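You operate a simulated robot arm through the tools that you are given. There is no shell and no other tool. Be economical: measure what you need, move in short steps, check, and stop when the job is done.

Carry out the task below with a simulated two-armed robot. There is one attempt and no reset: what you move stays moved.

TASK
Pick up the 9 MM carton of belt ties from the top of the green bundles with one hand, pass it to the other hand and put it on the wrapped layer on the small pallet. Set down upright: carton of belt ties.

The check looks at the end state, three seconds after you hand in, the way a careful person would. Anything else that was tipped, shoved, dropped, spilled or broken makes it a failure.

THE ROBOT
Two 7-joint arms with two-finger parallel grippers on one trunk, on a base that drives. Base frame: it is fixed to the floor where the robot stands at the start and does not move with it; the origin is under the middle of the robot, x ahead of it, y to its left, z up. Readings come in m, degrees, newtons and seconds.
The left shoulder is at the start at [0.07, 0.163, 1.07], the right one opposite. With the tool pointing down near the work surface each hand reaches from about 0.4 to 0.88 m from the robot's upright axis, wherever it stands, measured 20 degrees to its own side. Places, roughly: wrapped layer on the small pallet [-0.9, -0.1, 1]. Payload 3.43 kg a hand.
The TCP of each hand is the grasp point between the finger pads, 0.034 m short of the fingertips. In the tool frame z runs along the fingers and y along their closing line. The gripper opens to 0.128 m. The fingers are 0.024 m wide and 0.012 m thick; the gripper's body (0.048 by 0.13 m) begins 0.096 m behind the TCP.
Orientation is that of the tool frame in the base frame, as a unit quaternion [w, x, y, z]. With the fingers straight down and closing along the base's y, the tool's x points along the base's -x, its y along +y and its z along -z.

THE INTERFACE
- The arms move only by the tool drive_tool. It takes "left_targets", "right_targets" or both (then of equal length, played together; a hand with none holds still); each is a list of rows, each a list of 3 entries, a list of its own where there are three numbers: the shift along the base's x, y, z in m, then the turn, a rotation vector about the base's x, y, z in rad, then the closure in counts, from 0 (fully open) to 255 (shut). In form: [[[dx, dy, dz], [ax, ay, az], gripper], ...]. A call has 1 to 20 rows; each row is the pose to reach, as a shift and turn from the pose commanded when the call began. A row lasts 0.2 s, in which the tool goes at most 0.05 m and 8.6 degrees; a call with a longer step from one row to the next is refused whole, and so is a gripper value outside its range. Where a pose cannot be reached the arm comes as near as it can. A force on the tool above 40 N (or 10 N above the force at the start of the call, whichever is more), or a blocked arm, ends the call early, and 0.2 s more pass. Each finger travels about 0.153 m/s and halts on what it meets, pressing with about 23 N; the grip force reading is that of the motor and also rises with nothing between the fingers. The clock runs only during rows and for 0.2 s after the last one: add rows that repeat a pose to give the fingers time. The reply holds the time, the measured pose of the TCP, the force on the tool along the base axes, the opening and the grip force, in the units named above and with some noise, with the torque about the TCP (base axes, N m) and any sound that the robot's microphone picked up.
- Cameras (640 x 400 px; columns grow to the right, rows downward): "scene" is now at [0.1319, 0.0052, 1.2817]; the picture's right is [0.07, -1.00, -0.00], its down [-0.71, -0.05, -0.70] and it looks along [0.70, 0.05, -0.71] (base axes); focal length 214 px, centre (320, 200). "left" rides on the left gripper at [0.076, 0.011, -0.16] in its tool frame; the picture's right is [-0.15, 0.99, 0.00], its down [-0.88, -0.13, -0.46] and it looks along [-0.45, -0.07, 0.89] (tool axes); focal length 234 px, centre (320, 200). "right" rides on the right gripper at [0.076, -0.011, -0.16] in its tool frame; the picture's right is [0.15, 0.99, 0.00], its down [-0.88, 0.13, -0.46] and it looks along [-0.45, 0.07, 0.89] (tool axes); focal length 234 px, centre (320, 200).
- get_image(camera): a new picture of that camera. The clock stands still meanwhile.
- move_column(by): slides the trunk up (or, below 0, down) by that many m; the arms and the scene camera ride with it, the base frame stays. It gives what a move gives, with no picture.
- roll_base(legs): drives the robot by 1 to 6 legs, each [ahead, left, turn to the left] in m, m and degrees, along the robot's own axes; the way and the turn of a leg run together, so that a leg with both is an arc; at most 1.5 m and 180 degrees a leg. The arms and the cameras ride along, it lands a little off, and it stops where it bumps. It gives what a move gives.
- turn_head(pan, tilt): turns the head with the scene camera to pan (to the left, within 86 degrees either way) and tilt (down, from -29 to 69), counted from straight ahead of the robot. It gives what a move gives.
- point_at(camera, pixels): for up to 12 pixels [column, row] of the newest picture of that camera ("zoom" is the newest enlarged one), the place [x, y, z] in the base frame of the surface seen there, good to about 0.002 m. The clock stands still meanwhile.
- inspect(camera, box): a new picture of the part [left, top, right, bottom] of that camera's present view, enlarged. The clock stands still meanwhile.
- job_done(): hands the job in; it is judged then, once.

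Go step by step. Measure first, check grasps and placings, and put right what went wrong. The budget is 80 turns and 78 pictures, counting those below and the enlarged ones. Unless the task says otherwise, let go and move clear before handing in, and close with one line.

The tools are called after "Emit:" as name(argument=value, ...) on one line, values as JSON. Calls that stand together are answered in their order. drive_tool: Moves the arms, as the interface text tells. Its arguments: {"type":"object","properties":{"left_targets":{"type":"array"},"right_targets":{"type":"array"}},"required":[]} The other tools are called the same way: move_column (by) slides the trunk up or down; roll_base (legs) drives the base; turn_head (pan, tilt) turns the head that bears the scene camera; get_image (camera) takes a picture; point_at (camera, pixels) gives the place of the surface under pixels of a picture; inspect (camera, box) takes an enlarged picture of a part of a camera's view; job_done () hands the job in.

At the start:

```text
time_s: 0.0
left_position: [0.5168, -0.0634, 1.2417]
left_orientation: [0.0, 0.0, 1.0, 0.0]
left_wrist_force: [0.8, 0.2, 1.1]
left_torque: [-0.02, -0.02, 0.03]
left_grip_width: 0.128
left_grip_force: 0.0
right_position: [0.3651, -0.4785, 1.2074]
right_orientation: [0.001, 0.0, 1.0, 0.0]
right_wrist_force: [-0.1, 0.2, -0.5]
right_torque: [0.01, 0.04, 0.0]
right_grip_width: 0.1279
right_grip_force: 0.0
trunk travel left (down, up): [-0.55, 0.39]
robot x, y, heading: [0.0024, 0.0009, 0.1]
head pan, tilt: [4.1, 45.6]
```

scene: 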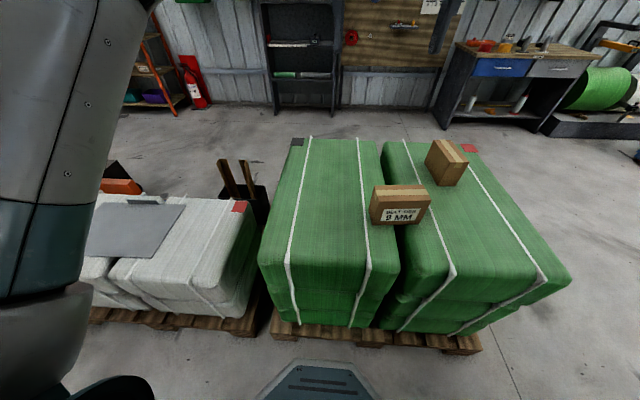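
right: 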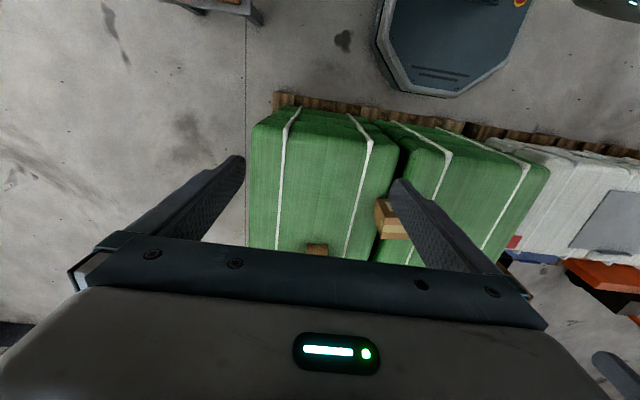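
left: 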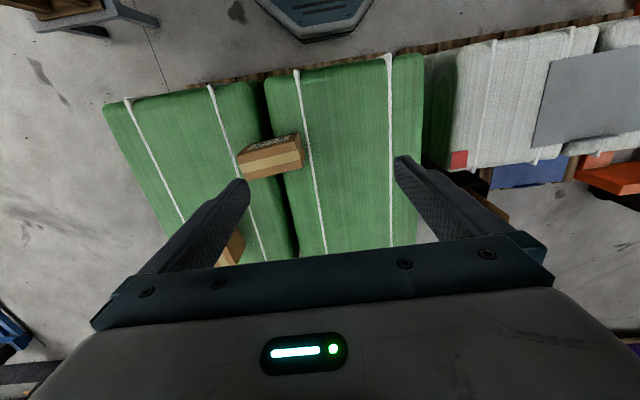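

The scene picture shows the 9 MM carton at about (400,205), straddling two green bundles, with a second carton at (446,162). I will enlarge the view and measure it.

Emit:
inspect(camera="scene", box=[340, 130, 500, 240])

Emit:
point_at(camera="scene", pixels=[[376, 187], [424, 186], [372, 206], [431, 206], [381, 224], [423, 221], [400, 215], [340, 200], [450, 230], [428, 148], [466, 162], [460, 184]])

```text
3.64 times, centred on (420, 185) of scene
```

zoom: 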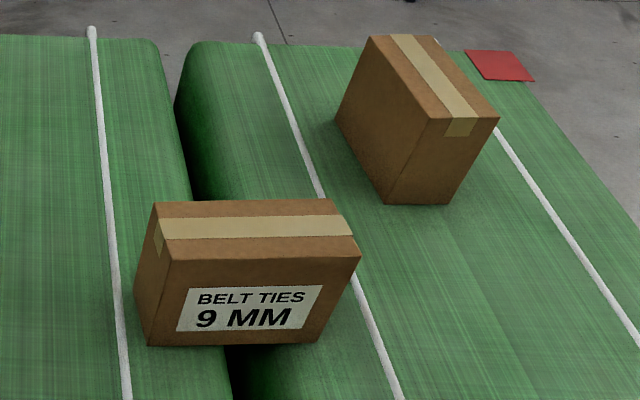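

```text
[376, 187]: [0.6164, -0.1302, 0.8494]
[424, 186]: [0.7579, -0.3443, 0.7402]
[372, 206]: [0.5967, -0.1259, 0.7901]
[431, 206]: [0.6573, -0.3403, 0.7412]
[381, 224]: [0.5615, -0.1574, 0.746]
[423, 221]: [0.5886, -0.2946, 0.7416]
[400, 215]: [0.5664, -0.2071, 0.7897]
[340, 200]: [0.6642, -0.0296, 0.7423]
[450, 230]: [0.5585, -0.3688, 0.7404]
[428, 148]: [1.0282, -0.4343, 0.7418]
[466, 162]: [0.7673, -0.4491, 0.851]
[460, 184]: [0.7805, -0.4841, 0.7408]
```

Emit:
point_at(camera="zoom", pixels=[[158, 206], [322, 203], [357, 256], [174, 258], [155, 342], [312, 340], [250, 228], [184, 320], [310, 300], [150, 260], [370, 40], [440, 115]])

Emit:
turn_head(pan=80, tilt=40)

Emit:
get_image(camera="scene")

Emit:
turn_head(pan=-80, tilt=40)

Emit:
get_image(camera="scene")

```text
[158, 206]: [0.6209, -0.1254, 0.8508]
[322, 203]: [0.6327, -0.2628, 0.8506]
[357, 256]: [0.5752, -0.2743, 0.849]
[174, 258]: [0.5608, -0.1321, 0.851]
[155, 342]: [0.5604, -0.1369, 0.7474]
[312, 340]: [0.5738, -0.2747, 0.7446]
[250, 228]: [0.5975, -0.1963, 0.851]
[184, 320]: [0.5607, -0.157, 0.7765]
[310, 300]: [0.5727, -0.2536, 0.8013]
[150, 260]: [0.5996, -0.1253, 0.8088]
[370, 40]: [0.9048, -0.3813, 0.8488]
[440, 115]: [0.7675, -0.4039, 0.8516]
```

```text
time_s: 1.5
left_position: [0.5177, -0.0641, 1.2403]
left_orientation: [-0.001, -0.001, 1.0, 0.0]
left_wrist_force: [-1.3, -0.6, 0.1]
left_torque: [0.03, -0.02, 0.03]
left_grip_width: 0.1281
left_grip_force: 0.1
right_position: [0.3654, -0.4773, 1.206]
right_orientation: [0.0, 0.0, 1.0, 0.0]
right_wrist_force: [-0.6, -0.5, 0.2]
right_torque: [0.0, 0.02, 0.04]
right_grip_width: 0.1279
right_grip_force: 0.0
trunk travel left (down, up): [-0.55, 0.39]
robot x, y, heading: [-0.0003, -0.0007, 0.0]
head pan, tilt: [80.0, 40.0]
```

```text
73 pictures are left
```

scene: 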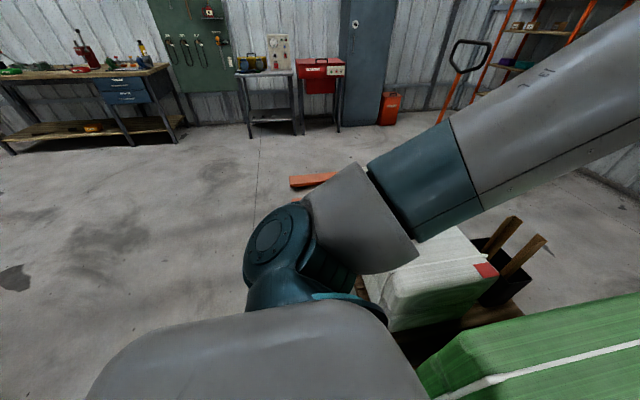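

```text
time_s: 3.9
left_position: [0.5164, -0.0637, 1.24]
left_orientation: [0.0, -0.001, 1.0, 0.0]
left_wrist_force: [0.3, -1.4, 0.9]
left_torque: [-0.01, -0.02, 0.01]
left_grip_width: 0.128
left_grip_force: 0.0
right_position: [0.3639, -0.4777, 1.206]
right_orientation: [0.0, 0.001, 1.0, 0.0]
right_wrist_force: [-0.4, 0.8, -0.5]
right_torque: [0.01, -0.01, 0.01]
right_grip_width: 0.128
right_grip_force: 0.0
trunk travel left (down, up): [-0.55, 0.39]
robot x, y, heading: [-0.0011, 0.0011, -0.2]
head pan, tilt: [-80.0, 40.0]
```

```text
72 pictures are left
```

scene: 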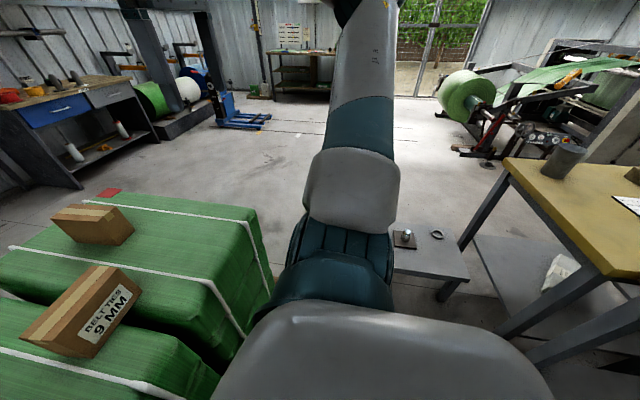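

The carton top is 0.143 × 0.06 m at z 0.851, centred near (0.598, −0.200) and yawed about 6°. The right hand will grip its right end across the 0.06 m side with a 45° tilt, leaving the left end free for a vertical left-hand grasp. I'll rotate both hands up high first.

Emit:
turn_head(pan=-12, tilt=45)

Emit:
drive_tool(right_targets=[[[0.0197, 0.0207, -0.013], [0.0479, 0.053, -0.1156], 0], [[0.0393, 0.0413, -0.026], [0.0958, 0.106, -0.2313], 0], [[0.059, 0.062, -0.039], [0.1437, 0.159, -0.3469], 0], [[0.0787, 0.0827, -0.052], [0.1915, 0.212, -0.4625], 0], [[0.0983, 0.1033, -0.065], [0.2394, 0.265, -0.5781], 0], [[0.118, 0.124, -0.078], [0.2873, 0.318, -0.6938], 0], [[0.1377, 0.1447, -0.091], [0.3352, 0.371, -0.8094], 0], [[0.1573, 0.1653, -0.104], [0.3831, 0.424, -0.925], 0], [[0.177, 0.186, -0.117], [0.431, 0.477, -1.0406], 0], [[0.1967, 0.2067, -0.13], [0.4788, 0.53, -1.1563], 0], [[0.2163, 0.2273, -0.143], [0.5267, 0.583, -1.2719], 0], [[0.236, 0.248, -0.156], [0.5746, 0.636, -1.3875], 0], [[0.236, 0.248, -0.156], [0.5746, 0.636, -1.3875], 0]], left_targets=[[[0, 0.012, 0], [0, 0, -0.1225], 0], [[0, 0.024, 0], [0, 0, -0.245], 0], [[0, 0.036, 0], [0, 0, -0.3675], 0], [[0, 0.048, 0], [0, 0, -0.49], 0], [[0, 0.06, 0], [0, 0, -0.6125], 0], [[0, 0.072, 0], [0, 0, -0.735], 0], [[0, 0.084, 0], [0, 0, -0.8575], 0], [[0, 0.096, 0], [0, 0, -0.98], 0], [[0, 0.108, 0], [0, 0, -1.1025], 0], [[0, 0.12, 0], [0, 0, -1.225], 0], [[0, 0.132, 0], [0, 0, -1.3475], 0], [[0, 0.144, 0], [0, 0, -1.4696], 0], [[0, 0.144, 0], [0, 0, -1.4696], 0]])

Emit:
get_image(camera="scene")

Emit:
get_image(camera="right")

```text
time_s: 5.3
left_position: [0.517, -0.0647, 1.2409]
left_orientation: [0.0, 0.0, 1.0, -0.001]
left_wrist_force: [0.3, -0.1, 0.2]
left_torque: [0.02, -0.01, 0.0]
left_grip_width: 0.128
left_grip_force: 0.0
right_position: [0.3652, -0.4793, 1.2058]
right_orientation: [-0.001, 0.0, 1.0, 0.001]
right_wrist_force: [0.1, -0.3, -0.3]
right_torque: [0.03, 0.01, 0.01]
right_grip_width: 0.128
right_grip_force: 0.0
trunk travel left (down, up): [-0.55, 0.39]
robot x, y, heading: [0.0006, -0.0012, -0.1]
head pan, tilt: [-12.0, 45.0]
```

```text
time_s: 8.1
left_position: [0.4493, 0.0569, 1.1987]
left_orientation: [0.001, 0.669, 0.743, 0.0]
left_wrist_force: [-0.1, -0.1, -0.6]
left_torque: [0.0, -0.02, 0.0]
left_grip_width: 0.1276
left_grip_force: 0.0
left hand out of reach, approached as far as the arm can: row 10, 11, 12, 13
right_position: [0.5991, -0.2302, 1.0494]
right_orientation: [-0.285, 0.62, 0.685, 0.257]
right_wrist_force: [0.1, 0.2, 0.0]
right_torque: [-0.02, -0.02, -0.03]
right_grip_width: 0.128
right_grip_force: 0.0
trunk travel left (down, up): [-0.55, 0.39]
robot x, y, heading: [0.0012, 0.0013, -0.0]
head pan, tilt: [-12.0, 45.0]
```

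```text
71 pictures are left
```

scene: 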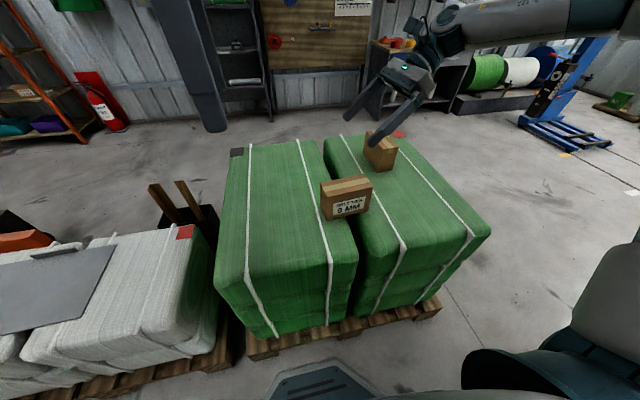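

```text
70 pictures are left
```

right: 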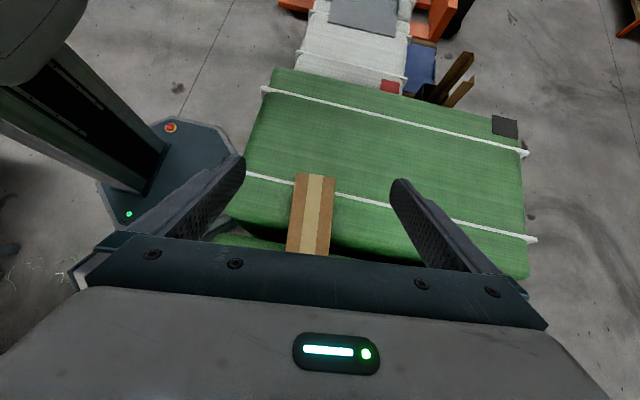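

The right hand is at (0.599, −0.230, 1.049), with the carton (right view cols 290–335) centred between the fingers. I'll descend to z 0.815 and check before closing.

Emit:
drive_tool(right_targets=[[[0.001, 0, -0.04], [0, 0, 0], 0], [[0.001, 0, -0.08], [0, 0, 0], 0], [[0.001, 0, -0.12], [0, 0, 0], 0], [[0.001, 0, -0.155], [0, 0, 0], 0], [[0.001, 0, -0.185], [0, 0, 0], 0], [[0.001, 0, -0.21], [0, 0, 0], 0], [[0.001, 0, -0.234], [0, 0, 0], 0], [[0.001, 0, -0.234], [0, 0, 0], 0]])

Emit:
inspect(camera="scene", box=[260, 90, 460, 240])

Emit:
get_image(camera="right")

```text
time_s: 9.9
left_position: [0.4491, 0.0564, 1.1978]
left_orientation: [0.001, 0.669, 0.743, -0.001]
left_wrist_force: [-0.1, 0.9, -0.6]
left_torque: [0.0, 0.02, -0.03]
left_grip_width: 0.128
left_grip_force: 0.1
right_position: [0.6021, -0.2297, 0.8159]
right_orientation: [-0.283, 0.619, 0.686, 0.258]
right_wrist_force: [0.4, 0.6, 0.4]
right_torque: [0.01, 0.02, 0.0]
right_grip_width: 0.1278
right_grip_force: 0.1
trunk travel left (down, up): [-0.55, 0.39]
robot x, y, heading: [0.0019, -0.0005, 0.2]
head pan, tilt: [-12.0, 45.0]
```

```text
2.67 times, centred on (360, 165) of scene
```

zoom: 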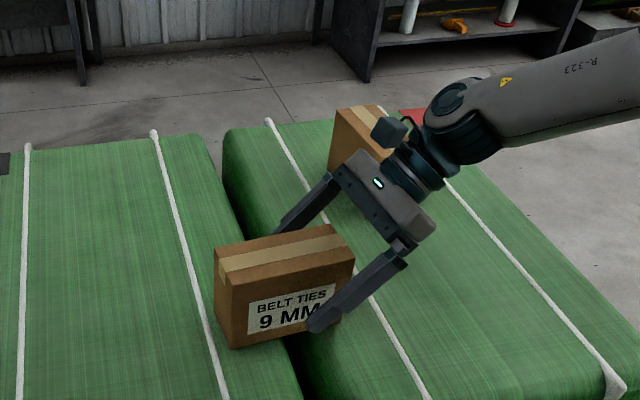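

```text
68 pictures are left
```

right: 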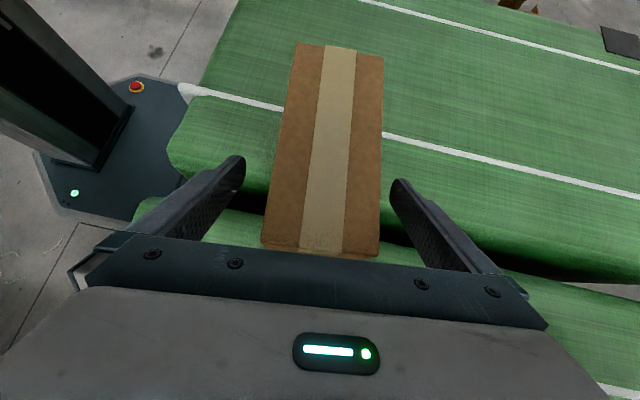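

The fingers straddle the carton cleanly, so I'll close and lift slightly.

Emit:
drive_tool(right_targets=[[[0, 0, 0], [0, 0, 0], 130], [[0, 0, 0], [0, 0, 0], 255], [[0, 0, 0], [0, 0, 0], 255], [[0, 0, 0], [0, 0, 0], 255], [[0, 0, 0.01], [0, 0, 0], 255], [[0, 0, 0.03], [0, 0, 0], 255], [[0, 0, 0.05], [0, 0, 0], 255], [[0, 0, 0.05], [0, 0, 0], 255]])

Emit:
inspect(camera="scene", box=[260, 90, 460, 240])

```text
time_s: 11.7
left_position: [0.4492, 0.056, 1.1977]
left_orientation: [0.001, 0.669, 0.743, 0.0]
left_wrist_force: [0.6, 0.2, 0.3]
left_torque: [0.02, 0.03, -0.02]
left_grip_width: 0.1277
left_grip_force: 0.0
right_position: [0.5997, -0.2307, 0.8664]
right_orientation: [-0.284, 0.619, 0.686, 0.255]
right_wrist_force: [-0.2, 0.9, -4.5]
right_torque: [-0.14, -0.02, 0.02]
right_grip_width: 0.068
right_grip_force: 23.7
trunk travel left (down, up): [-0.55, 0.39]
robot x, y, heading: [-0.0014, 0.0001, 0.1]
head pan, tilt: [-12.0, 45.0]
```

```text
2.67 times, centred on (360, 165) of scene
```

zoom: 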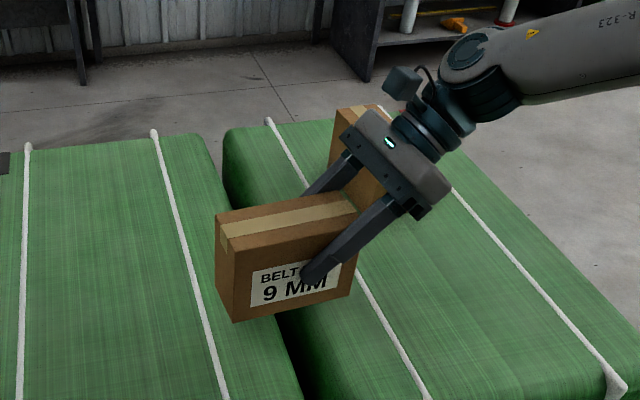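

The grip holds firmly (width 0.068, about 0.46 kg) and the carton is level. I'll bring it up and in to (0.52, −0.15, 1.0) for the handover, then measure it.

Emit:
drive_tool(right_targets=[[[0, 0, 0.03], [0, 0, 0], 255], [[-0.01, 0.01, 0.06], [0, 0, 0], 255], [[-0.03, 0.03, 0.09], [0, 0, 0], 255], [[-0.05, 0.05, 0.12], [0, 0, 0], 255], [[-0.07, 0.07, 0.134], [0, 0, 0], 255], [[-0.08, 0.08, 0.134], [0, 0, 0], 255], [[-0.08, 0.08, 0.134], [0, 0, 0], 255]])

Emit:
get_image(camera="scene")

Emit:
get_image(camera="left")

Emit:
get_image(camera="right")

```text
time_s: 13.3
left_position: [0.4498, 0.057, 1.1986]
left_orientation: [0.001, 0.67, 0.743, 0.0]
left_wrist_force: [-0.2, -0.4, 0.1]
left_torque: [-0.03, 0.02, 0.01]
left_grip_width: 0.128
left_grip_force: 0.0
right_position: [0.5225, -0.1517, 0.9985]
right_orientation: [-0.284, 0.619, 0.686, 0.256]
right_wrist_force: [0.2, 0.8, -4.0]
right_torque: [-0.13, 0.0, 0.0]
right_grip_width: 0.0678
right_grip_force: 22.5
trunk travel left (down, up): [-0.55, 0.39]
robot x, y, heading: [-0.0009, 0.0028, -0.2]
head pan, tilt: [-12.0, 45.0]
```

```text
66 pictures are left
```

scene: 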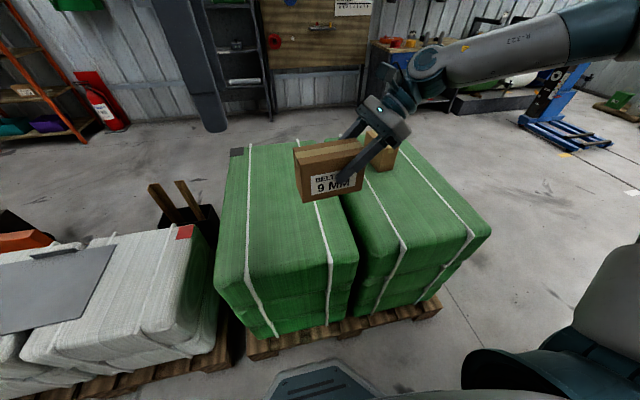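

```text
65 pictures are left
```

left: 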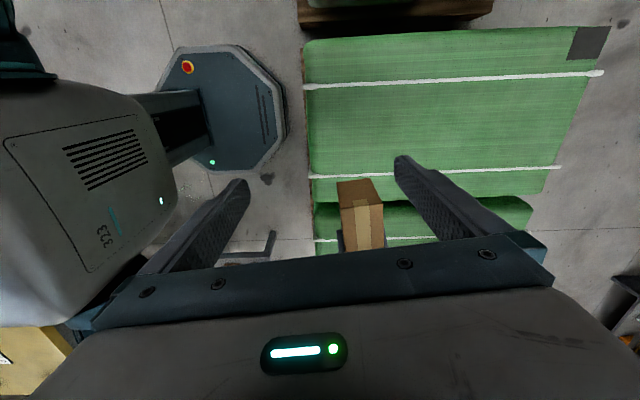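

```text
64 pictures are left
```

right: 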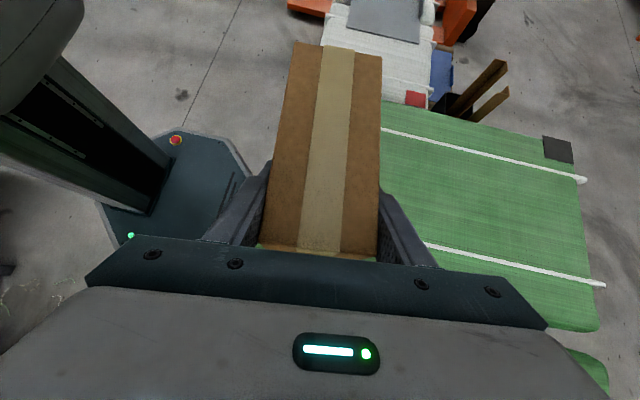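

The carton is steady and level in the right hand. I'll measure its top corners to target the left grasp.

Emit:
point_at(camera="right", pixels=[[298, 48], [378, 60], [264, 240], [372, 250], [338, 60], [320, 200]])

Emit:
point_at(camera="scene", pixels=[[298, 152], [302, 200], [310, 195], [350, 165], [334, 150]])

```text
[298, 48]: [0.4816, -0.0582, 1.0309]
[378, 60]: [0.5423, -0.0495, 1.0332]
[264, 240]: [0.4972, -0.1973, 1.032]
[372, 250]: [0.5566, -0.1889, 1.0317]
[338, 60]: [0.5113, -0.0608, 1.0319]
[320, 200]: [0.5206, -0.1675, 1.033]
```

```text
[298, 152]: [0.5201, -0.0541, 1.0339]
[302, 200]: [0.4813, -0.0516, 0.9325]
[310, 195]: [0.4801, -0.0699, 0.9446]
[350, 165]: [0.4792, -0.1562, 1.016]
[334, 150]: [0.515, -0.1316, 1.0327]
```

The carton spans from (0.511, −0.054) to (0.527, −0.195), with its top at 1.033. I'll move the left hand above its left end near (0.514, −0.085).

Emit:
drive_tool(left_targets=[[[0, -0.03, -0.02], [0, 0, -1.4696], 0]])

```text
refused: row 1 steps farther than a row can; nothing moved
```

That call was refused because turns count from the commanded pose. I'll use zero turn.

Emit:
drive_tool(left_targets=[[[0, -0.02, -0.02], [0, 0, 0], 0], [[0, -0.05, -0.04], [0, 0, 0], 0], [[0, -0.08, -0.06], [0, 0, 0], 0], [[0, -0.11, -0.08], [0, 0, 0], 0], [[0, -0.14, -0.09], [0, 0, 0], 0], [[-0.002, -0.15, -0.095], [0, 0, 0], 0], [[-0.002, -0.15, -0.095], [0, 0, 0], 0]])

Emit:
get_image(camera="left")

Emit:
get_image(camera="scene")

```text
time_s: 14.9
left_position: [0.4465, -0.0915, 1.105]
left_orientation: [-0.001, 0.67, 0.743, -0.001]
left_wrist_force: [0.0, -0.2, -0.7]
left_torque: [0.01, -0.01, -0.01]
left_grip_width: 0.1281
left_grip_force: 0.2
right_position: [0.5215, -0.1508, 0.9978]
right_orientation: [-0.284, 0.62, 0.685, 0.257]
right_wrist_force: [-0.6, 0.2, -3.9]
right_torque: [-0.11, -0.03, -0.02]
right_grip_width: 0.0679
right_grip_force: 23.0
trunk travel left (down, up): [-0.55, 0.39]
robot x, y, heading: [0.0019, 0.0003, 0.2]
head pan, tilt: [-12.0, 45.0]
```

```text
63 pictures are left
```

left: 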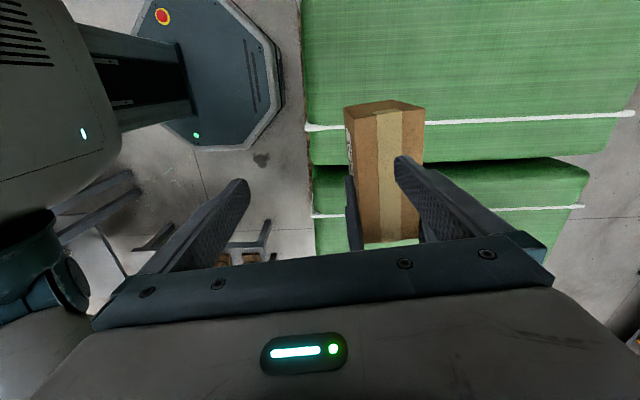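

```text
62 pictures are left
```

scene: 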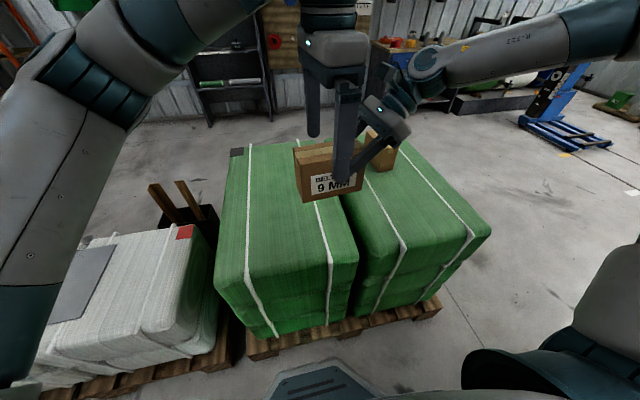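

The left hand is at (0.4465, −0.0915, 1.105), so shifts count from the reached pose. I'll move +x 0.068 at slightly greater height to line up.

Emit:
drive_tool(left_targets=[[[0, 0.003, 0.02], [0, 0, 0], 0], [[0.035, 0.0065, 0.02], [0, 0, 0], 0], [[0.068, 0.0065, 0.02], [0, 0, 0], 0], [[0.068, 0.0065, 0.02], [0, 0, 0], 0]])

Emit:
get_image(camera="left")

```text
time_s: 15.9
left_position: [0.5009, -0.0869, 1.1222]
left_orientation: [0.0, 0.669, 0.743, -0.001]
left_wrist_force: [0.0, -0.8, -0.1]
left_torque: [0.0, -0.03, 0.01]
left_grip_width: 0.128
left_grip_force: 0.0
left hand out of reach, approached as far as the arm can: row 3, 4
right_position: [0.5217, -0.1515, 0.9968]
right_orientation: [-0.284, 0.619, 0.686, 0.256]
right_wrist_force: [0.3, -0.1, -3.4]
right_torque: [-0.09, -0.02, -0.01]
right_grip_width: 0.068
right_grip_force: 23.2
trunk travel left (down, up): [-0.55, 0.39]
robot x, y, heading: [-0.0008, -0.0011, -0.1]
head pan, tilt: [-12.0, 45.0]
```

```text
61 pictures are left
```

left: 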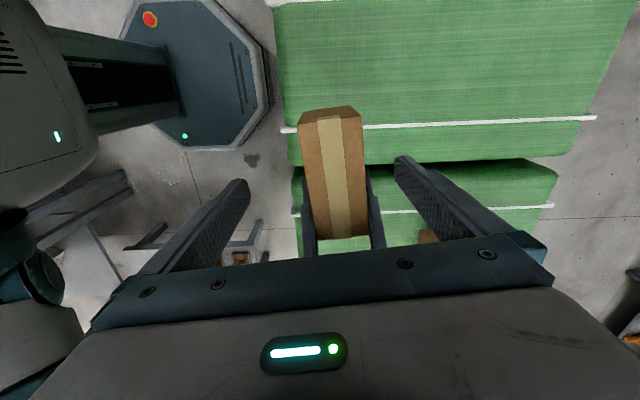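

The left arm is at its reach limit at x 0.501. I'll bring both hands 0.04 m nearer the robot: right by −0.04, left to x 0.474.

Emit:
drive_tool(right_targets=[[[-0.02, 0, 0], [0, 0, 0], 255], [[-0.04, 0, 0], [0, 0, 0], 255], [[-0.04, 0, 0], [0, 0, 0], 255]], left_targets=[[[-0.015, 0.001, 0], [0, 0, 0], 0], [[-0.027, 0.002, 0], [0, 0, 0], 0], [[-0.027, 0.002, 0], [0, 0, 0], 0]])

Emit:
get_image(camera="left")

Emit:
get_image(camera="scene")

```text
time_s: 16.7
left_position: [0.4742, -0.0846, 1.1214]
left_orientation: [0.0, 0.67, 0.742, 0.0]
left_wrist_force: [-0.2, -0.1, 0.8]
left_torque: [0.04, 0.01, -0.01]
left_grip_width: 0.1281
left_grip_force: 0.1
right_position: [0.482, -0.1512, 0.9985]
right_orientation: [-0.285, 0.62, 0.685, 0.256]
right_wrist_force: [-0.1, 0.7, -4.1]
right_torque: [-0.12, -0.01, -0.03]
right_grip_width: 0.0679
right_grip_force: 23.1
trunk travel left (down, up): [-0.55, 0.39]
robot x, y, heading: [-0.0004, 0.0007, -0.1]
head pan, tilt: [-12.0, 45.0]
```

```text
60 pictures are left
```

left: 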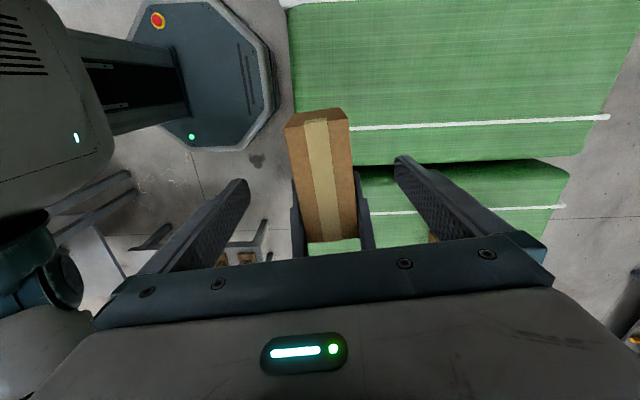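

```text
59 pictures are left
```

scene: 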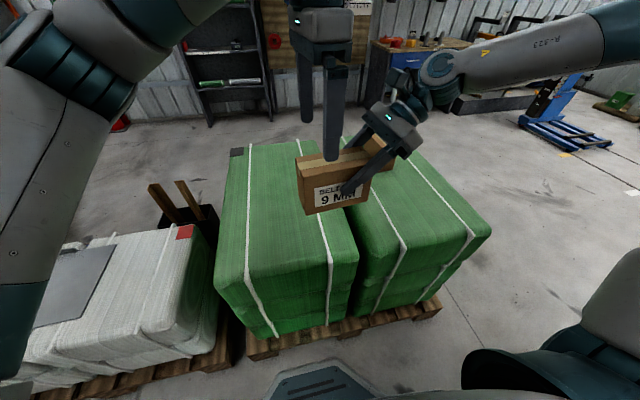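

The left hand is aligned over the carton's end at (0.474, −0.085). I'll descend 0.125 m with fingers open.

Emit:
drive_tool(left_targets=[[[0, 0, -0.03], [0, 0, 0], 0], [[0, 0, -0.06], [0, 0, 0], 0], [[0, 0, -0.085], [0, 0, 0], 0], [[0, 0, -0.105], [0, 0, 0], 0], [[0, 0, -0.125], [0, 0, 0], 0], [[0, 0, -0.125], [0, 0, 0], 0]])

Emit:
inspect(camera="scene", box=[240, 40, 440, 240])

Emit:
get_image(camera="left")

```text
time_s: 18.1
left_position: [0.4754, -0.0845, 0.9961]
left_orientation: [0.001, 0.67, 0.742, 0.001]
left_wrist_force: [0.3, 0.3, -0.1]
left_torque: [-0.03, 0.01, -0.02]
left_grip_width: 0.128
left_grip_force: 0.1
right_position: [0.4806, -0.1516, 0.999]
right_orientation: [-0.284, 0.62, 0.685, 0.256]
right_wrist_force: [-0.8, 0.1, -3.9]
right_torque: [-0.12, -0.02, -0.02]
right_grip_width: 0.0681
right_grip_force: 22.9
trunk travel left (down, up): [-0.55, 0.39]
robot x, y, heading: [0.0019, 0.0032, -0.0]
head pan, tilt: [-12.0, 45.0]
```

```text
2.00 times, centred on (340, 140) of scene
```

zoom: 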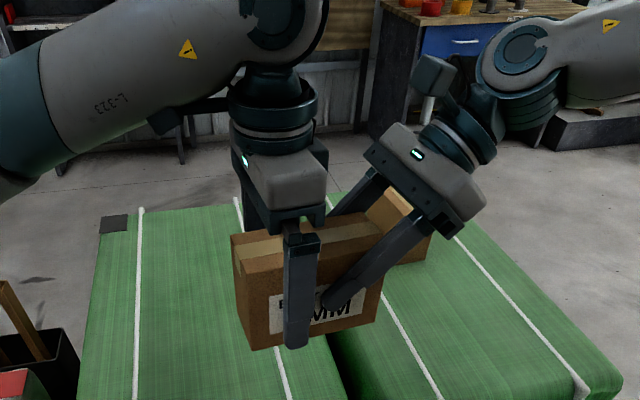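

```text
57 pictures are left
```

left: 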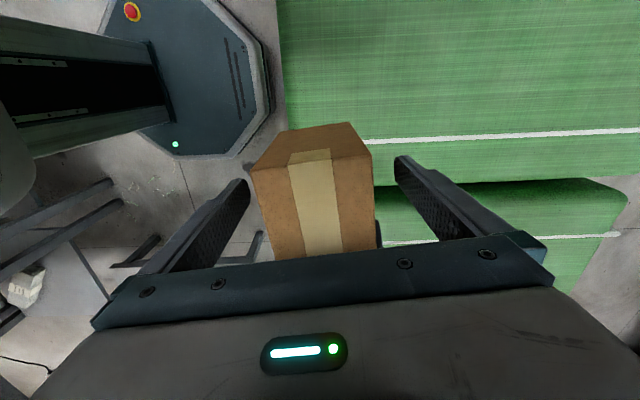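

Both hands straddle the carton with clearance between them, so I'll close the left and then read the forces.

Emit:
drive_tool(left_targets=[[[0, 0, 0], [0, 0, 0], 130], [[0, 0, 0], [0, 0, 0], 255], [[0, 0, 0], [0, 0, 0], 255], [[0, 0, 0], [0, 0, 0], 255]])

```text
time_s: 19.1
left_position: [0.4745, -0.0848, 0.9957]
left_orientation: [-0.001, 0.67, 0.742, -0.002]
left_wrist_force: [-2.6, 0.1, 0.9]
left_torque: [0.06, -0.24, -0.11]
left_grip_width: 0.0677
left_grip_force: 22.6
right_position: [0.4828, -0.1503, 0.9996]
right_orientation: [-0.284, 0.619, 0.686, 0.256]
right_wrist_force: [3.0, 0.1, -2.3]
right_torque: [-0.09, 0.23, -0.07]
right_grip_width: 0.0679
right_grip_force: 22.7
trunk travel left (down, up): [-0.55, 0.39]
robot x, y, heading: [-0.0008, 0.0008, -0.2]
head pan, tilt: [-12.0, 45.0]
```

Both grips are at 0.068 m width and 23 N. I'll open the right hand and back it out along its own axis.

Emit:
drive_tool(right_targets=[[[0, 0, 0], [0, 0, 0], 120], [[0, 0, 0], [0, 0, 0], 0], [[0, 0, 0], [0, 0, 0], 0], [[0.002, -0.021, 0.021], [0, 0, 0], 0], [[0.004, -0.045, 0.045], [0, 0, 0], 0], [[0.007, -0.075, 0.075], [0, 0, 0], 0], [[0.01, -0.105, 0.105], [0, 0, 0], 0], [[0.014, -0.14, 0.135], [0, 0, 0], 0], [[0.014, -0.17, 0.145], [0, 0, 0], 0], [[0.014, -0.17, 0.145], [0, 0, 0], 0]])

Emit:
get_image(camera="scene")

```text
time_s: 21.3
left_position: [0.4758, -0.0844, 0.9958]
left_orientation: [-0.001, 0.67, 0.743, -0.001]
left_wrist_force: [-0.3, 0.3, -0.5]
left_torque: [0.15, 0.06, -0.02]
left_grip_width: 0.0679
left_grip_force: 23.2
right_position: [0.4957, -0.3209, 1.1446]
right_orientation: [-0.284, 0.62, 0.685, 0.257]
right_wrist_force: [0.3, 0.9, 0.4]
right_torque: [0.03, -0.01, 0.0]
right_grip_width: 0.1279
right_grip_force: 0.1
trunk travel left (down, up): [-0.55, 0.39]
robot x, y, heading: [0.0018, 0.0024, -0.1]
head pan, tilt: [-12.0, 45.0]
```

```text
56 pictures are left
```

scene: 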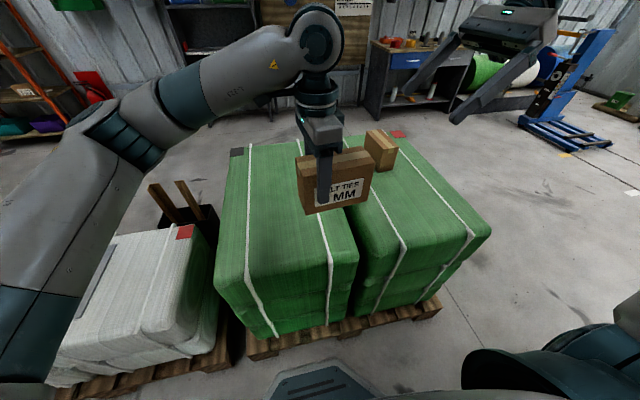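

The handover is done and the left hand holds the carton level. I'll raise the trunk and look behind on both sides before turning.

Emit:
move_column(by=0.2)

Emit:
turn_head(pan=-86, tilt=35)

Emit:
get_image(camera="scene")

Emit:
point_at(camera="scene", pixels=[[510, 160], [600, 250], [630, 270], [630, 200], [440, 260], [560, 170], [635, 160], [410, 235]])

Emit:
turn_head(pan=86, tilt=35)

Emit:
get_image(camera="scene")

```text
time_s: 23.5
left_position: [0.4751, -0.0857, 1.1951]
left_orientation: [0.0, 0.67, 0.743, 0.0]
left_wrist_force: [0.7, 0.2, -3.8]
left_torque: [0.14, 0.02, 0.0]
left_grip_width: 0.0679
left_grip_force: 22.8
right_position: [0.4953, -0.3218, 1.345]
right_orientation: [-0.284, 0.62, 0.685, 0.256]
right_wrist_force: [-1.1, 1.1, -0.1]
right_torque: [-0.01, 0.01, -0.04]
right_grip_width: 0.128
right_grip_force: 0.0
trunk travel left (down, up): [-0.75, 0.19]
robot x, y, heading: [0.001, 0.0014, -0.0]
head pan, tilt: [-12.0, 45.0]
```

```text
time_s: 25.0
left_position: [0.476, -0.0864, 1.1951]
left_orientation: [0.0, 0.67, 0.743, 0.0]
left_wrist_force: [0.5, 0.3, -3.1]
left_torque: [0.16, 0.0, 0.02]
left_grip_width: 0.0678
left_grip_force: 22.9
right_position: [0.4966, -0.3219, 1.3442]
right_orientation: [-0.282, 0.62, 0.686, 0.256]
right_wrist_force: [0.0, -0.7, 0.3]
right_torque: [0.01, 0.01, 0.01]
right_grip_width: 0.1279
right_grip_force: 0.1
trunk travel left (down, up): [-0.75, 0.19]
robot x, y, heading: [0.0011, 0.0036, 0.1]
head pan, tilt: [-85.9, 35.0]
```

```text
55 pictures are left
```

scene: 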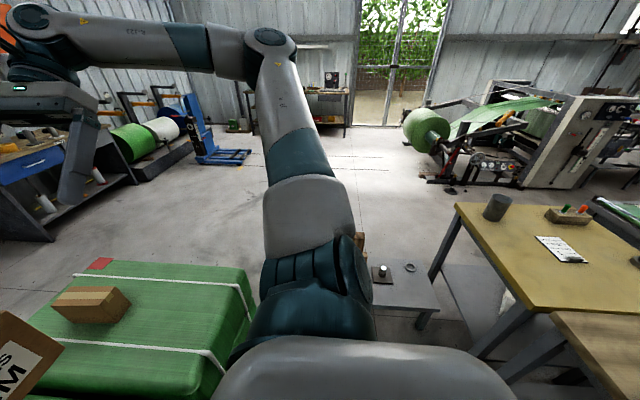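

```text
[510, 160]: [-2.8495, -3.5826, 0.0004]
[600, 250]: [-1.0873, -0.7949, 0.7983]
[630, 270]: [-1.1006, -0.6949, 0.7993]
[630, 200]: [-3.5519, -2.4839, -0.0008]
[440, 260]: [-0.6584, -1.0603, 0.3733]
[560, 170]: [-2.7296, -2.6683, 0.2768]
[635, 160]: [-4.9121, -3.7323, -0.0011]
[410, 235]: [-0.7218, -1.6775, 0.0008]
```

```text
time_s: 27.6
left_position: [0.4753, -0.0839, 1.1962]
left_orientation: [0.0, 0.67, 0.742, -0.001]
left_wrist_force: [-0.2, 1.0, -3.9]
left_torque: [0.13, 0.03, 0.02]
left_grip_width: 0.0681
left_grip_force: 22.5
right_position: [0.4958, -0.3212, 1.3436]
right_orientation: [-0.284, 0.619, 0.685, 0.257]
right_wrist_force: [0.0, 0.2, -0.5]
right_torque: [0.0, 0.0, 0.01]
right_grip_width: 0.1281
right_grip_force: 0.2
trunk travel left (down, up): [-0.75, 0.19]
robot x, y, heading: [-0.001, -0.0024, 0.2]
head pan, tilt: [85.9, 35.0]
```

```text
54 pictures are left
```

scene: 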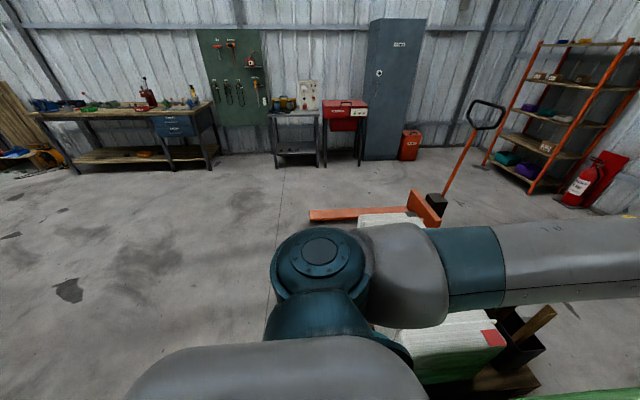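

The left side is clear and the tables behind are at z 0.8. I'll turn left by 90° and look at the target.

Emit:
roll_base(legs=[[0, 0, 90]])

Emit:
turn_head(pan=70, tilt=35)

Emit:
get_image(camera="scene")

```text
time_s: 31.8
left_position: [0.0834, 0.4745, 1.1956]
left_orientation: [0.0, -0.053, 0.999, -0.001]
left_wrist_force: [0.0, 0.3, -3.6]
left_torque: [0.0, 0.17, 0.0]
left_grip_width: 0.0677
left_grip_force: 23.0
right_position: [0.3203, 0.497, 1.3452]
right_orientation: [-0.382, -0.047, 0.923, -0.019]
right_wrist_force: [0.1, 0.1, -0.3]
right_torque: [-0.01, 0.0, -0.01]
right_grip_width: 0.128
right_grip_force: 0.1
trunk travel left (down, up): [-0.75, 0.19]
robot x, y, heading: [-0.0019, 0.0009, 90.2]
head pan, tilt: [85.9, 35.0]
```

```text
time_s: 32.6
left_position: [0.0837, 0.4762, 1.1955]
left_orientation: [0.001, -0.053, 0.999, 0.0]
left_wrist_force: [-0.6, -0.3, -3.8]
left_torque: [-0.02, 0.18, 0.0]
left_grip_width: 0.0682
left_grip_force: 22.9
right_position: [0.32, 0.4964, 1.3444]
right_orientation: [-0.382, -0.048, 0.923, -0.02]
right_wrist_force: [-0.3, 0.3, 0.6]
right_torque: [0.02, -0.04, -0.02]
right_grip_width: 0.1278
right_grip_force: 0.1
trunk travel left (down, up): [-0.75, 0.19]
robot x, y, heading: [-0.0057, -0.0009, 89.9]
head pan, tilt: [70.0, 35.0]
```

```text
53 pictures are left
```

scene: 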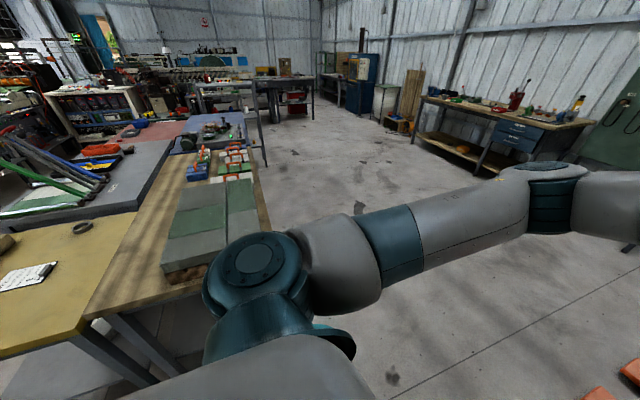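

The small pallet stands on the table at about (205,230), with what look like two rows of wrapped layers and small boxes behind. I'll zoom in and measure.

Emit:
inspect(camera="scene", box=[130, 130, 290, 300])

Emit:
point_at(camera="scene", pixels=[[175, 192], [228, 185], [252, 182], [200, 215], [245, 205], [165, 260], [210, 245], [195, 180], [235, 165], [250, 230], [100, 310], [220, 140]])

```text
2.35 times, centred on (210, 215) of scene
```

zoom: 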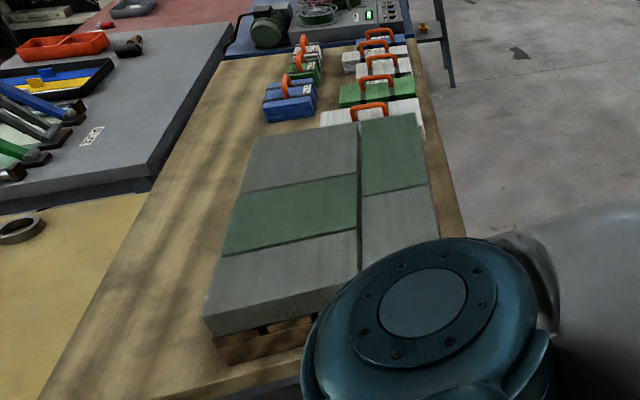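

```text
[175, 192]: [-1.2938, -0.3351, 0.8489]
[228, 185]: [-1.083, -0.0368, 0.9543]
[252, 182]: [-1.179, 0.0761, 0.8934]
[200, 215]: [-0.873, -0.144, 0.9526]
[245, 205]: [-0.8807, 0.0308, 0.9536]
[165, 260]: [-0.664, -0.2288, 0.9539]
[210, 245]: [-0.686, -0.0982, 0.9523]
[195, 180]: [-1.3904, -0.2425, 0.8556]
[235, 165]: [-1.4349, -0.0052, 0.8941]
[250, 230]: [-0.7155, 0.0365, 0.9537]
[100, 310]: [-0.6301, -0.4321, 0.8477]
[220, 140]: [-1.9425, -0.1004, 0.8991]
```

The wrapped layer is flat at z 0.953, spanning x −0.64…−1.15 and y −0.23…0.06, so the carton (bottom ~1.125) clears it. I'll turn another 90° left.

Emit:
roll_base(legs=[[0, 0, 90]])

Emit:
turn_head(pan=0, tilt=45)

Emit:
get_image(camera="scene")

Emit:
get_image(camera="left")

```text
time_s: 36.9
left_position: [-0.4775, 0.0687, 1.196]
left_orientation: [-0.001, 0.753, -0.658, 0.0]
left_wrist_force: [0.3, 0.5, -4.0]
left_torque: [-0.15, -0.02, 0.01]
left_grip_width: 0.068
left_grip_force: 23.1
right_position: [-0.5058, 0.3047, 1.3434]
right_orientation: [0.252, 0.695, -0.608, 0.288]
right_wrist_force: [-0.4, -0.4, 0.2]
right_torque: [-0.02, 0.01, -0.02]
right_grip_width: 0.1284
right_grip_force: 0.0
trunk travel left (down, up): [-0.75, 0.19]
robot x, y, heading: [0.0021, -0.0004, -178.0]
head pan, tilt: [70.0, 35.0]
```

```text
time_s: 38.3
left_position: [-0.4779, 0.0695, 1.1968]
left_orientation: [-0.001, 0.753, -0.658, 0.001]
left_wrist_force: [0.0, 0.2, -3.4]
left_torque: [-0.11, -0.02, -0.01]
left_grip_width: 0.0678
left_grip_force: 22.9
right_position: [-0.5064, 0.3052, 1.3445]
right_orientation: [0.252, 0.695, -0.609, 0.288]
right_wrist_force: [-0.3, 0.4, -0.2]
right_torque: [-0.01, 0.03, 0.0]
right_grip_width: 0.1281
right_grip_force: 0.0
trunk travel left (down, up): [-0.75, 0.19]
robot x, y, heading: [-0.0022, 0.0018, -178.2]
head pan, tilt: [0.0, 45.0]
```

```text
51 pictures are left
```

scene: 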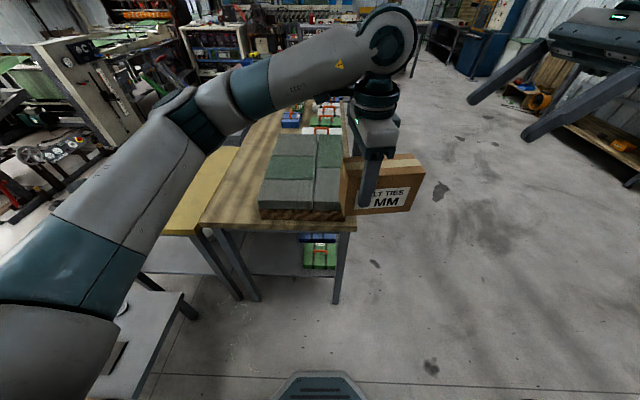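

```text
50 pictures are left
```

left: 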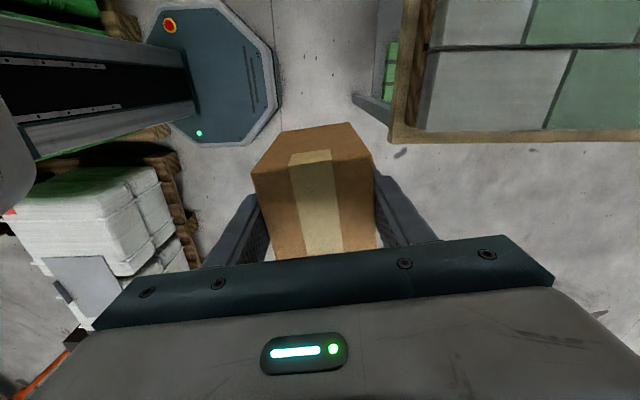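

The carton is held level and the target layer lies ahead-left. I'll measure the table edge and the low table at left before driving a little closer.

Emit:
point_at(camera="scene", pixels=[[350, 228], [210, 224], [262, 205], [340, 210], [170, 320], [130, 385], [255, 298], [338, 300], [275, 180], [318, 155], [330, 380], [345, 165]])

```text
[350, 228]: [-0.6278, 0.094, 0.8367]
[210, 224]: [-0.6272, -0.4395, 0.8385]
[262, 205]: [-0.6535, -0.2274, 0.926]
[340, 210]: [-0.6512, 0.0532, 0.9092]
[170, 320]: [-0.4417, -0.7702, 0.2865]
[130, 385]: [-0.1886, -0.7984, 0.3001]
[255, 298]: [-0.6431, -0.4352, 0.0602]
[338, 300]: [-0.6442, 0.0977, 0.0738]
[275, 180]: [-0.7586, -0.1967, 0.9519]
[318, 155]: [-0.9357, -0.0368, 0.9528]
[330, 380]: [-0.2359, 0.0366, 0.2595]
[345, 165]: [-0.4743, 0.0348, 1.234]
```

There is room: the table edge is at x −0.63 and the low table at y −0.77. I'll drive 0.12 ahead and 0.15 left.

Emit:
roll_base(legs=[[0.12, 0.15, 0]])

```text
time_s: 39.9
left_position: [-0.5941, -0.08, 1.195]
left_orientation: [0.001, 0.752, -0.659, 0.001]
left_wrist_force: [0.5, -0.1, -3.3]
left_torque: [-0.16, -0.01, 0.01]
left_grip_width: 0.0676
left_grip_force: 23.0
right_position: [-0.6221, 0.1554, 1.3435]
right_orientation: [0.252, 0.696, -0.607, 0.289]
right_wrist_force: [0.1, 0.2, -0.3]
right_torque: [-0.03, 0.01, -0.02]
right_grip_width: 0.1279
right_grip_force: 0.0
trunk travel left (down, up): [-0.75, 0.19]
robot x, y, heading: [-0.118, -0.1519, -178.1]
head pan, tilt: [0.0, 45.0]
```

The left TCP is at (−0.594, −0.080, 1.195). I'll move over the layer to (−0.79, −0.157), lowering until the carton bottom is about 4 cm above it.

Emit:
drive_tool(left_targets=[[[-0.03, -0.012, 0], [0, 0, 0], 255], [[-0.06, -0.024, -0.01], [0, 0, 0], 255], [[-0.095, -0.036, -0.03], [0, 0, 0], 255], [[-0.13, -0.05, -0.05], [0, 0, 0], 255], [[-0.165, -0.065, -0.075], [0, 0, 0], 255], [[-0.19, -0.077, -0.1], [0, 0, 0], 255], [[-0.196, -0.077, -0.125], [0, 0, 0], 255], [[-0.196, -0.077, -0.13], [0, 0, 0], 255], [[-0.196, -0.077, -0.13], [0, 0, 0], 255]])

Emit:
get_image(camera="scene")

Emit:
get_image(camera="left")

```text
time_s: 41.9
left_position: [-0.6455, -0.1026, 1.1899]
left_orientation: [-0.002, 0.755, -0.656, 0.001]
left_wrist_force: [0.2, 0.5, -4.3]
left_torque: [-0.15, -0.02, -0.02]
left_grip_width: 0.068
left_grip_force: 23.0
left hand out of reach, approached as far as the arm can: row 2, 3, 4, 5, 6, 7, 8, 9
right_position: [-0.6246, 0.154, 1.3438]
right_orientation: [0.252, 0.696, -0.608, 0.288]
right_wrist_force: [0.5, -0.7, -0.2]
right_torque: [0.01, 0.02, 0.02]
right_grip_width: 0.1278
right_grip_force: 0.1
trunk travel left (down, up): [-0.75, 0.19]
robot x, y, heading: [-0.1225, -0.1534, -178.1]
head pan, tilt: [0.0, 45.0]
```

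```text
49 pictures are left
```

scene: 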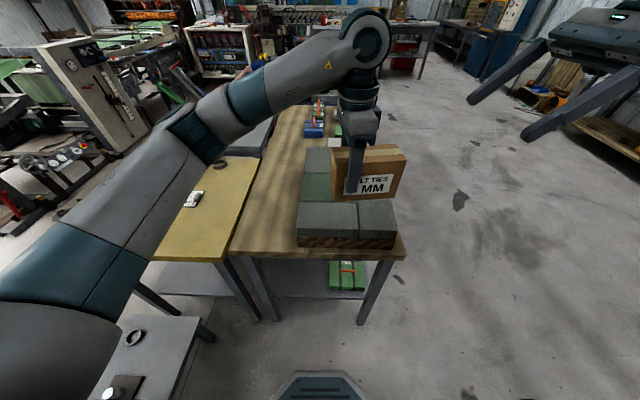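

```text
48 pictures are left
```

left: 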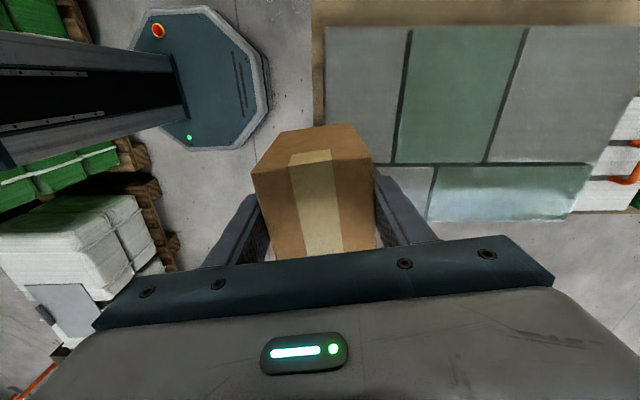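

The left arm stops at about 0.52 m forward in this wrist pose, so the base must come closer instead. I'll check the base's front edge against the table legs first.

Emit:
point_at(camera="scene", pixels=[[322, 373], [322, 378], [290, 375], [350, 376], [277, 318], [358, 322], [330, 295], [300, 246], [330, 232]])

Emit:
get_image(camera="right")

```text
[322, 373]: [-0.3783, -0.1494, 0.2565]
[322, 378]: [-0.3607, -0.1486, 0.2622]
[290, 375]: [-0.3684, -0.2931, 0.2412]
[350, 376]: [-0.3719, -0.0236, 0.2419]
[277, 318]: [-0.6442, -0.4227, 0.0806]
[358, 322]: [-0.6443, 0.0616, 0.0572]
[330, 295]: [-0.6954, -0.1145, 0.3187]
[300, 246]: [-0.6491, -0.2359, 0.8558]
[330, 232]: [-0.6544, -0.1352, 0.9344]
```

```text
47 pictures are left
```

right: 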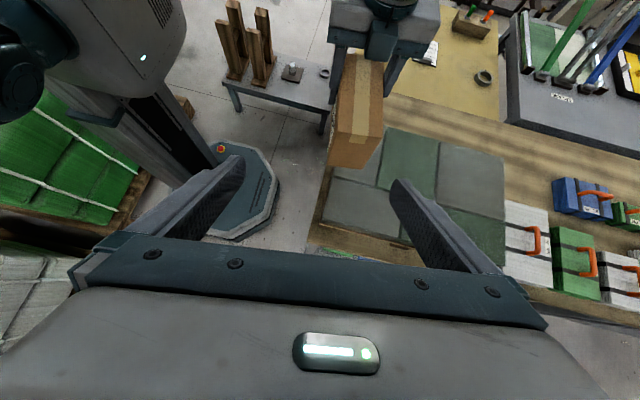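

The base front is at x −0.38 and the table begins at −0.63, so I'll drive 0.15 ahead and 0.05 left.

Emit:
roll_base(legs=[[0.15, 0.05, 0]])

Emit:
get_image(camera="scene")

Emit:
get_image(camera="right")

```text
time_s: 43.3
left_position: [-0.7925, -0.1565, 1.1906]
left_orientation: [-0.001, 0.755, -0.656, 0.001]
left_wrist_force: [-0.3, 0.5, -3.9]
left_torque: [-0.17, 0.0, -0.01]
left_grip_width: 0.0678
left_grip_force: 23.6
right_position: [-0.7708, 0.0995, 1.3451]
right_orientation: [0.253, 0.695, -0.608, 0.288]
right_wrist_force: [0.8, 0.1, 1.1]
right_torque: [0.04, 0.04, -0.02]
right_grip_width: 0.1278
right_grip_force: 0.0
trunk travel left (down, up): [-0.75, 0.19]
robot x, y, heading: [-0.2694, -0.2038, -178.3]
head pan, tilt: [0.0, 45.0]
```

```text
46 pictures are left
```

scene: 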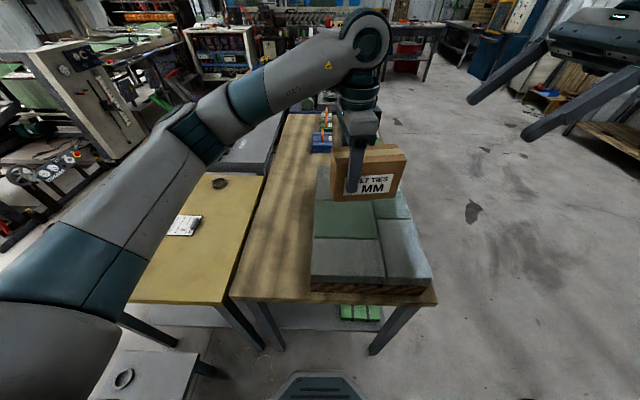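

```text
45 pictures are left
```

right: 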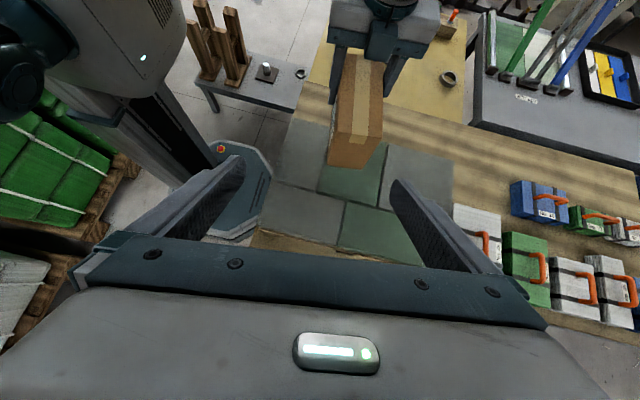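

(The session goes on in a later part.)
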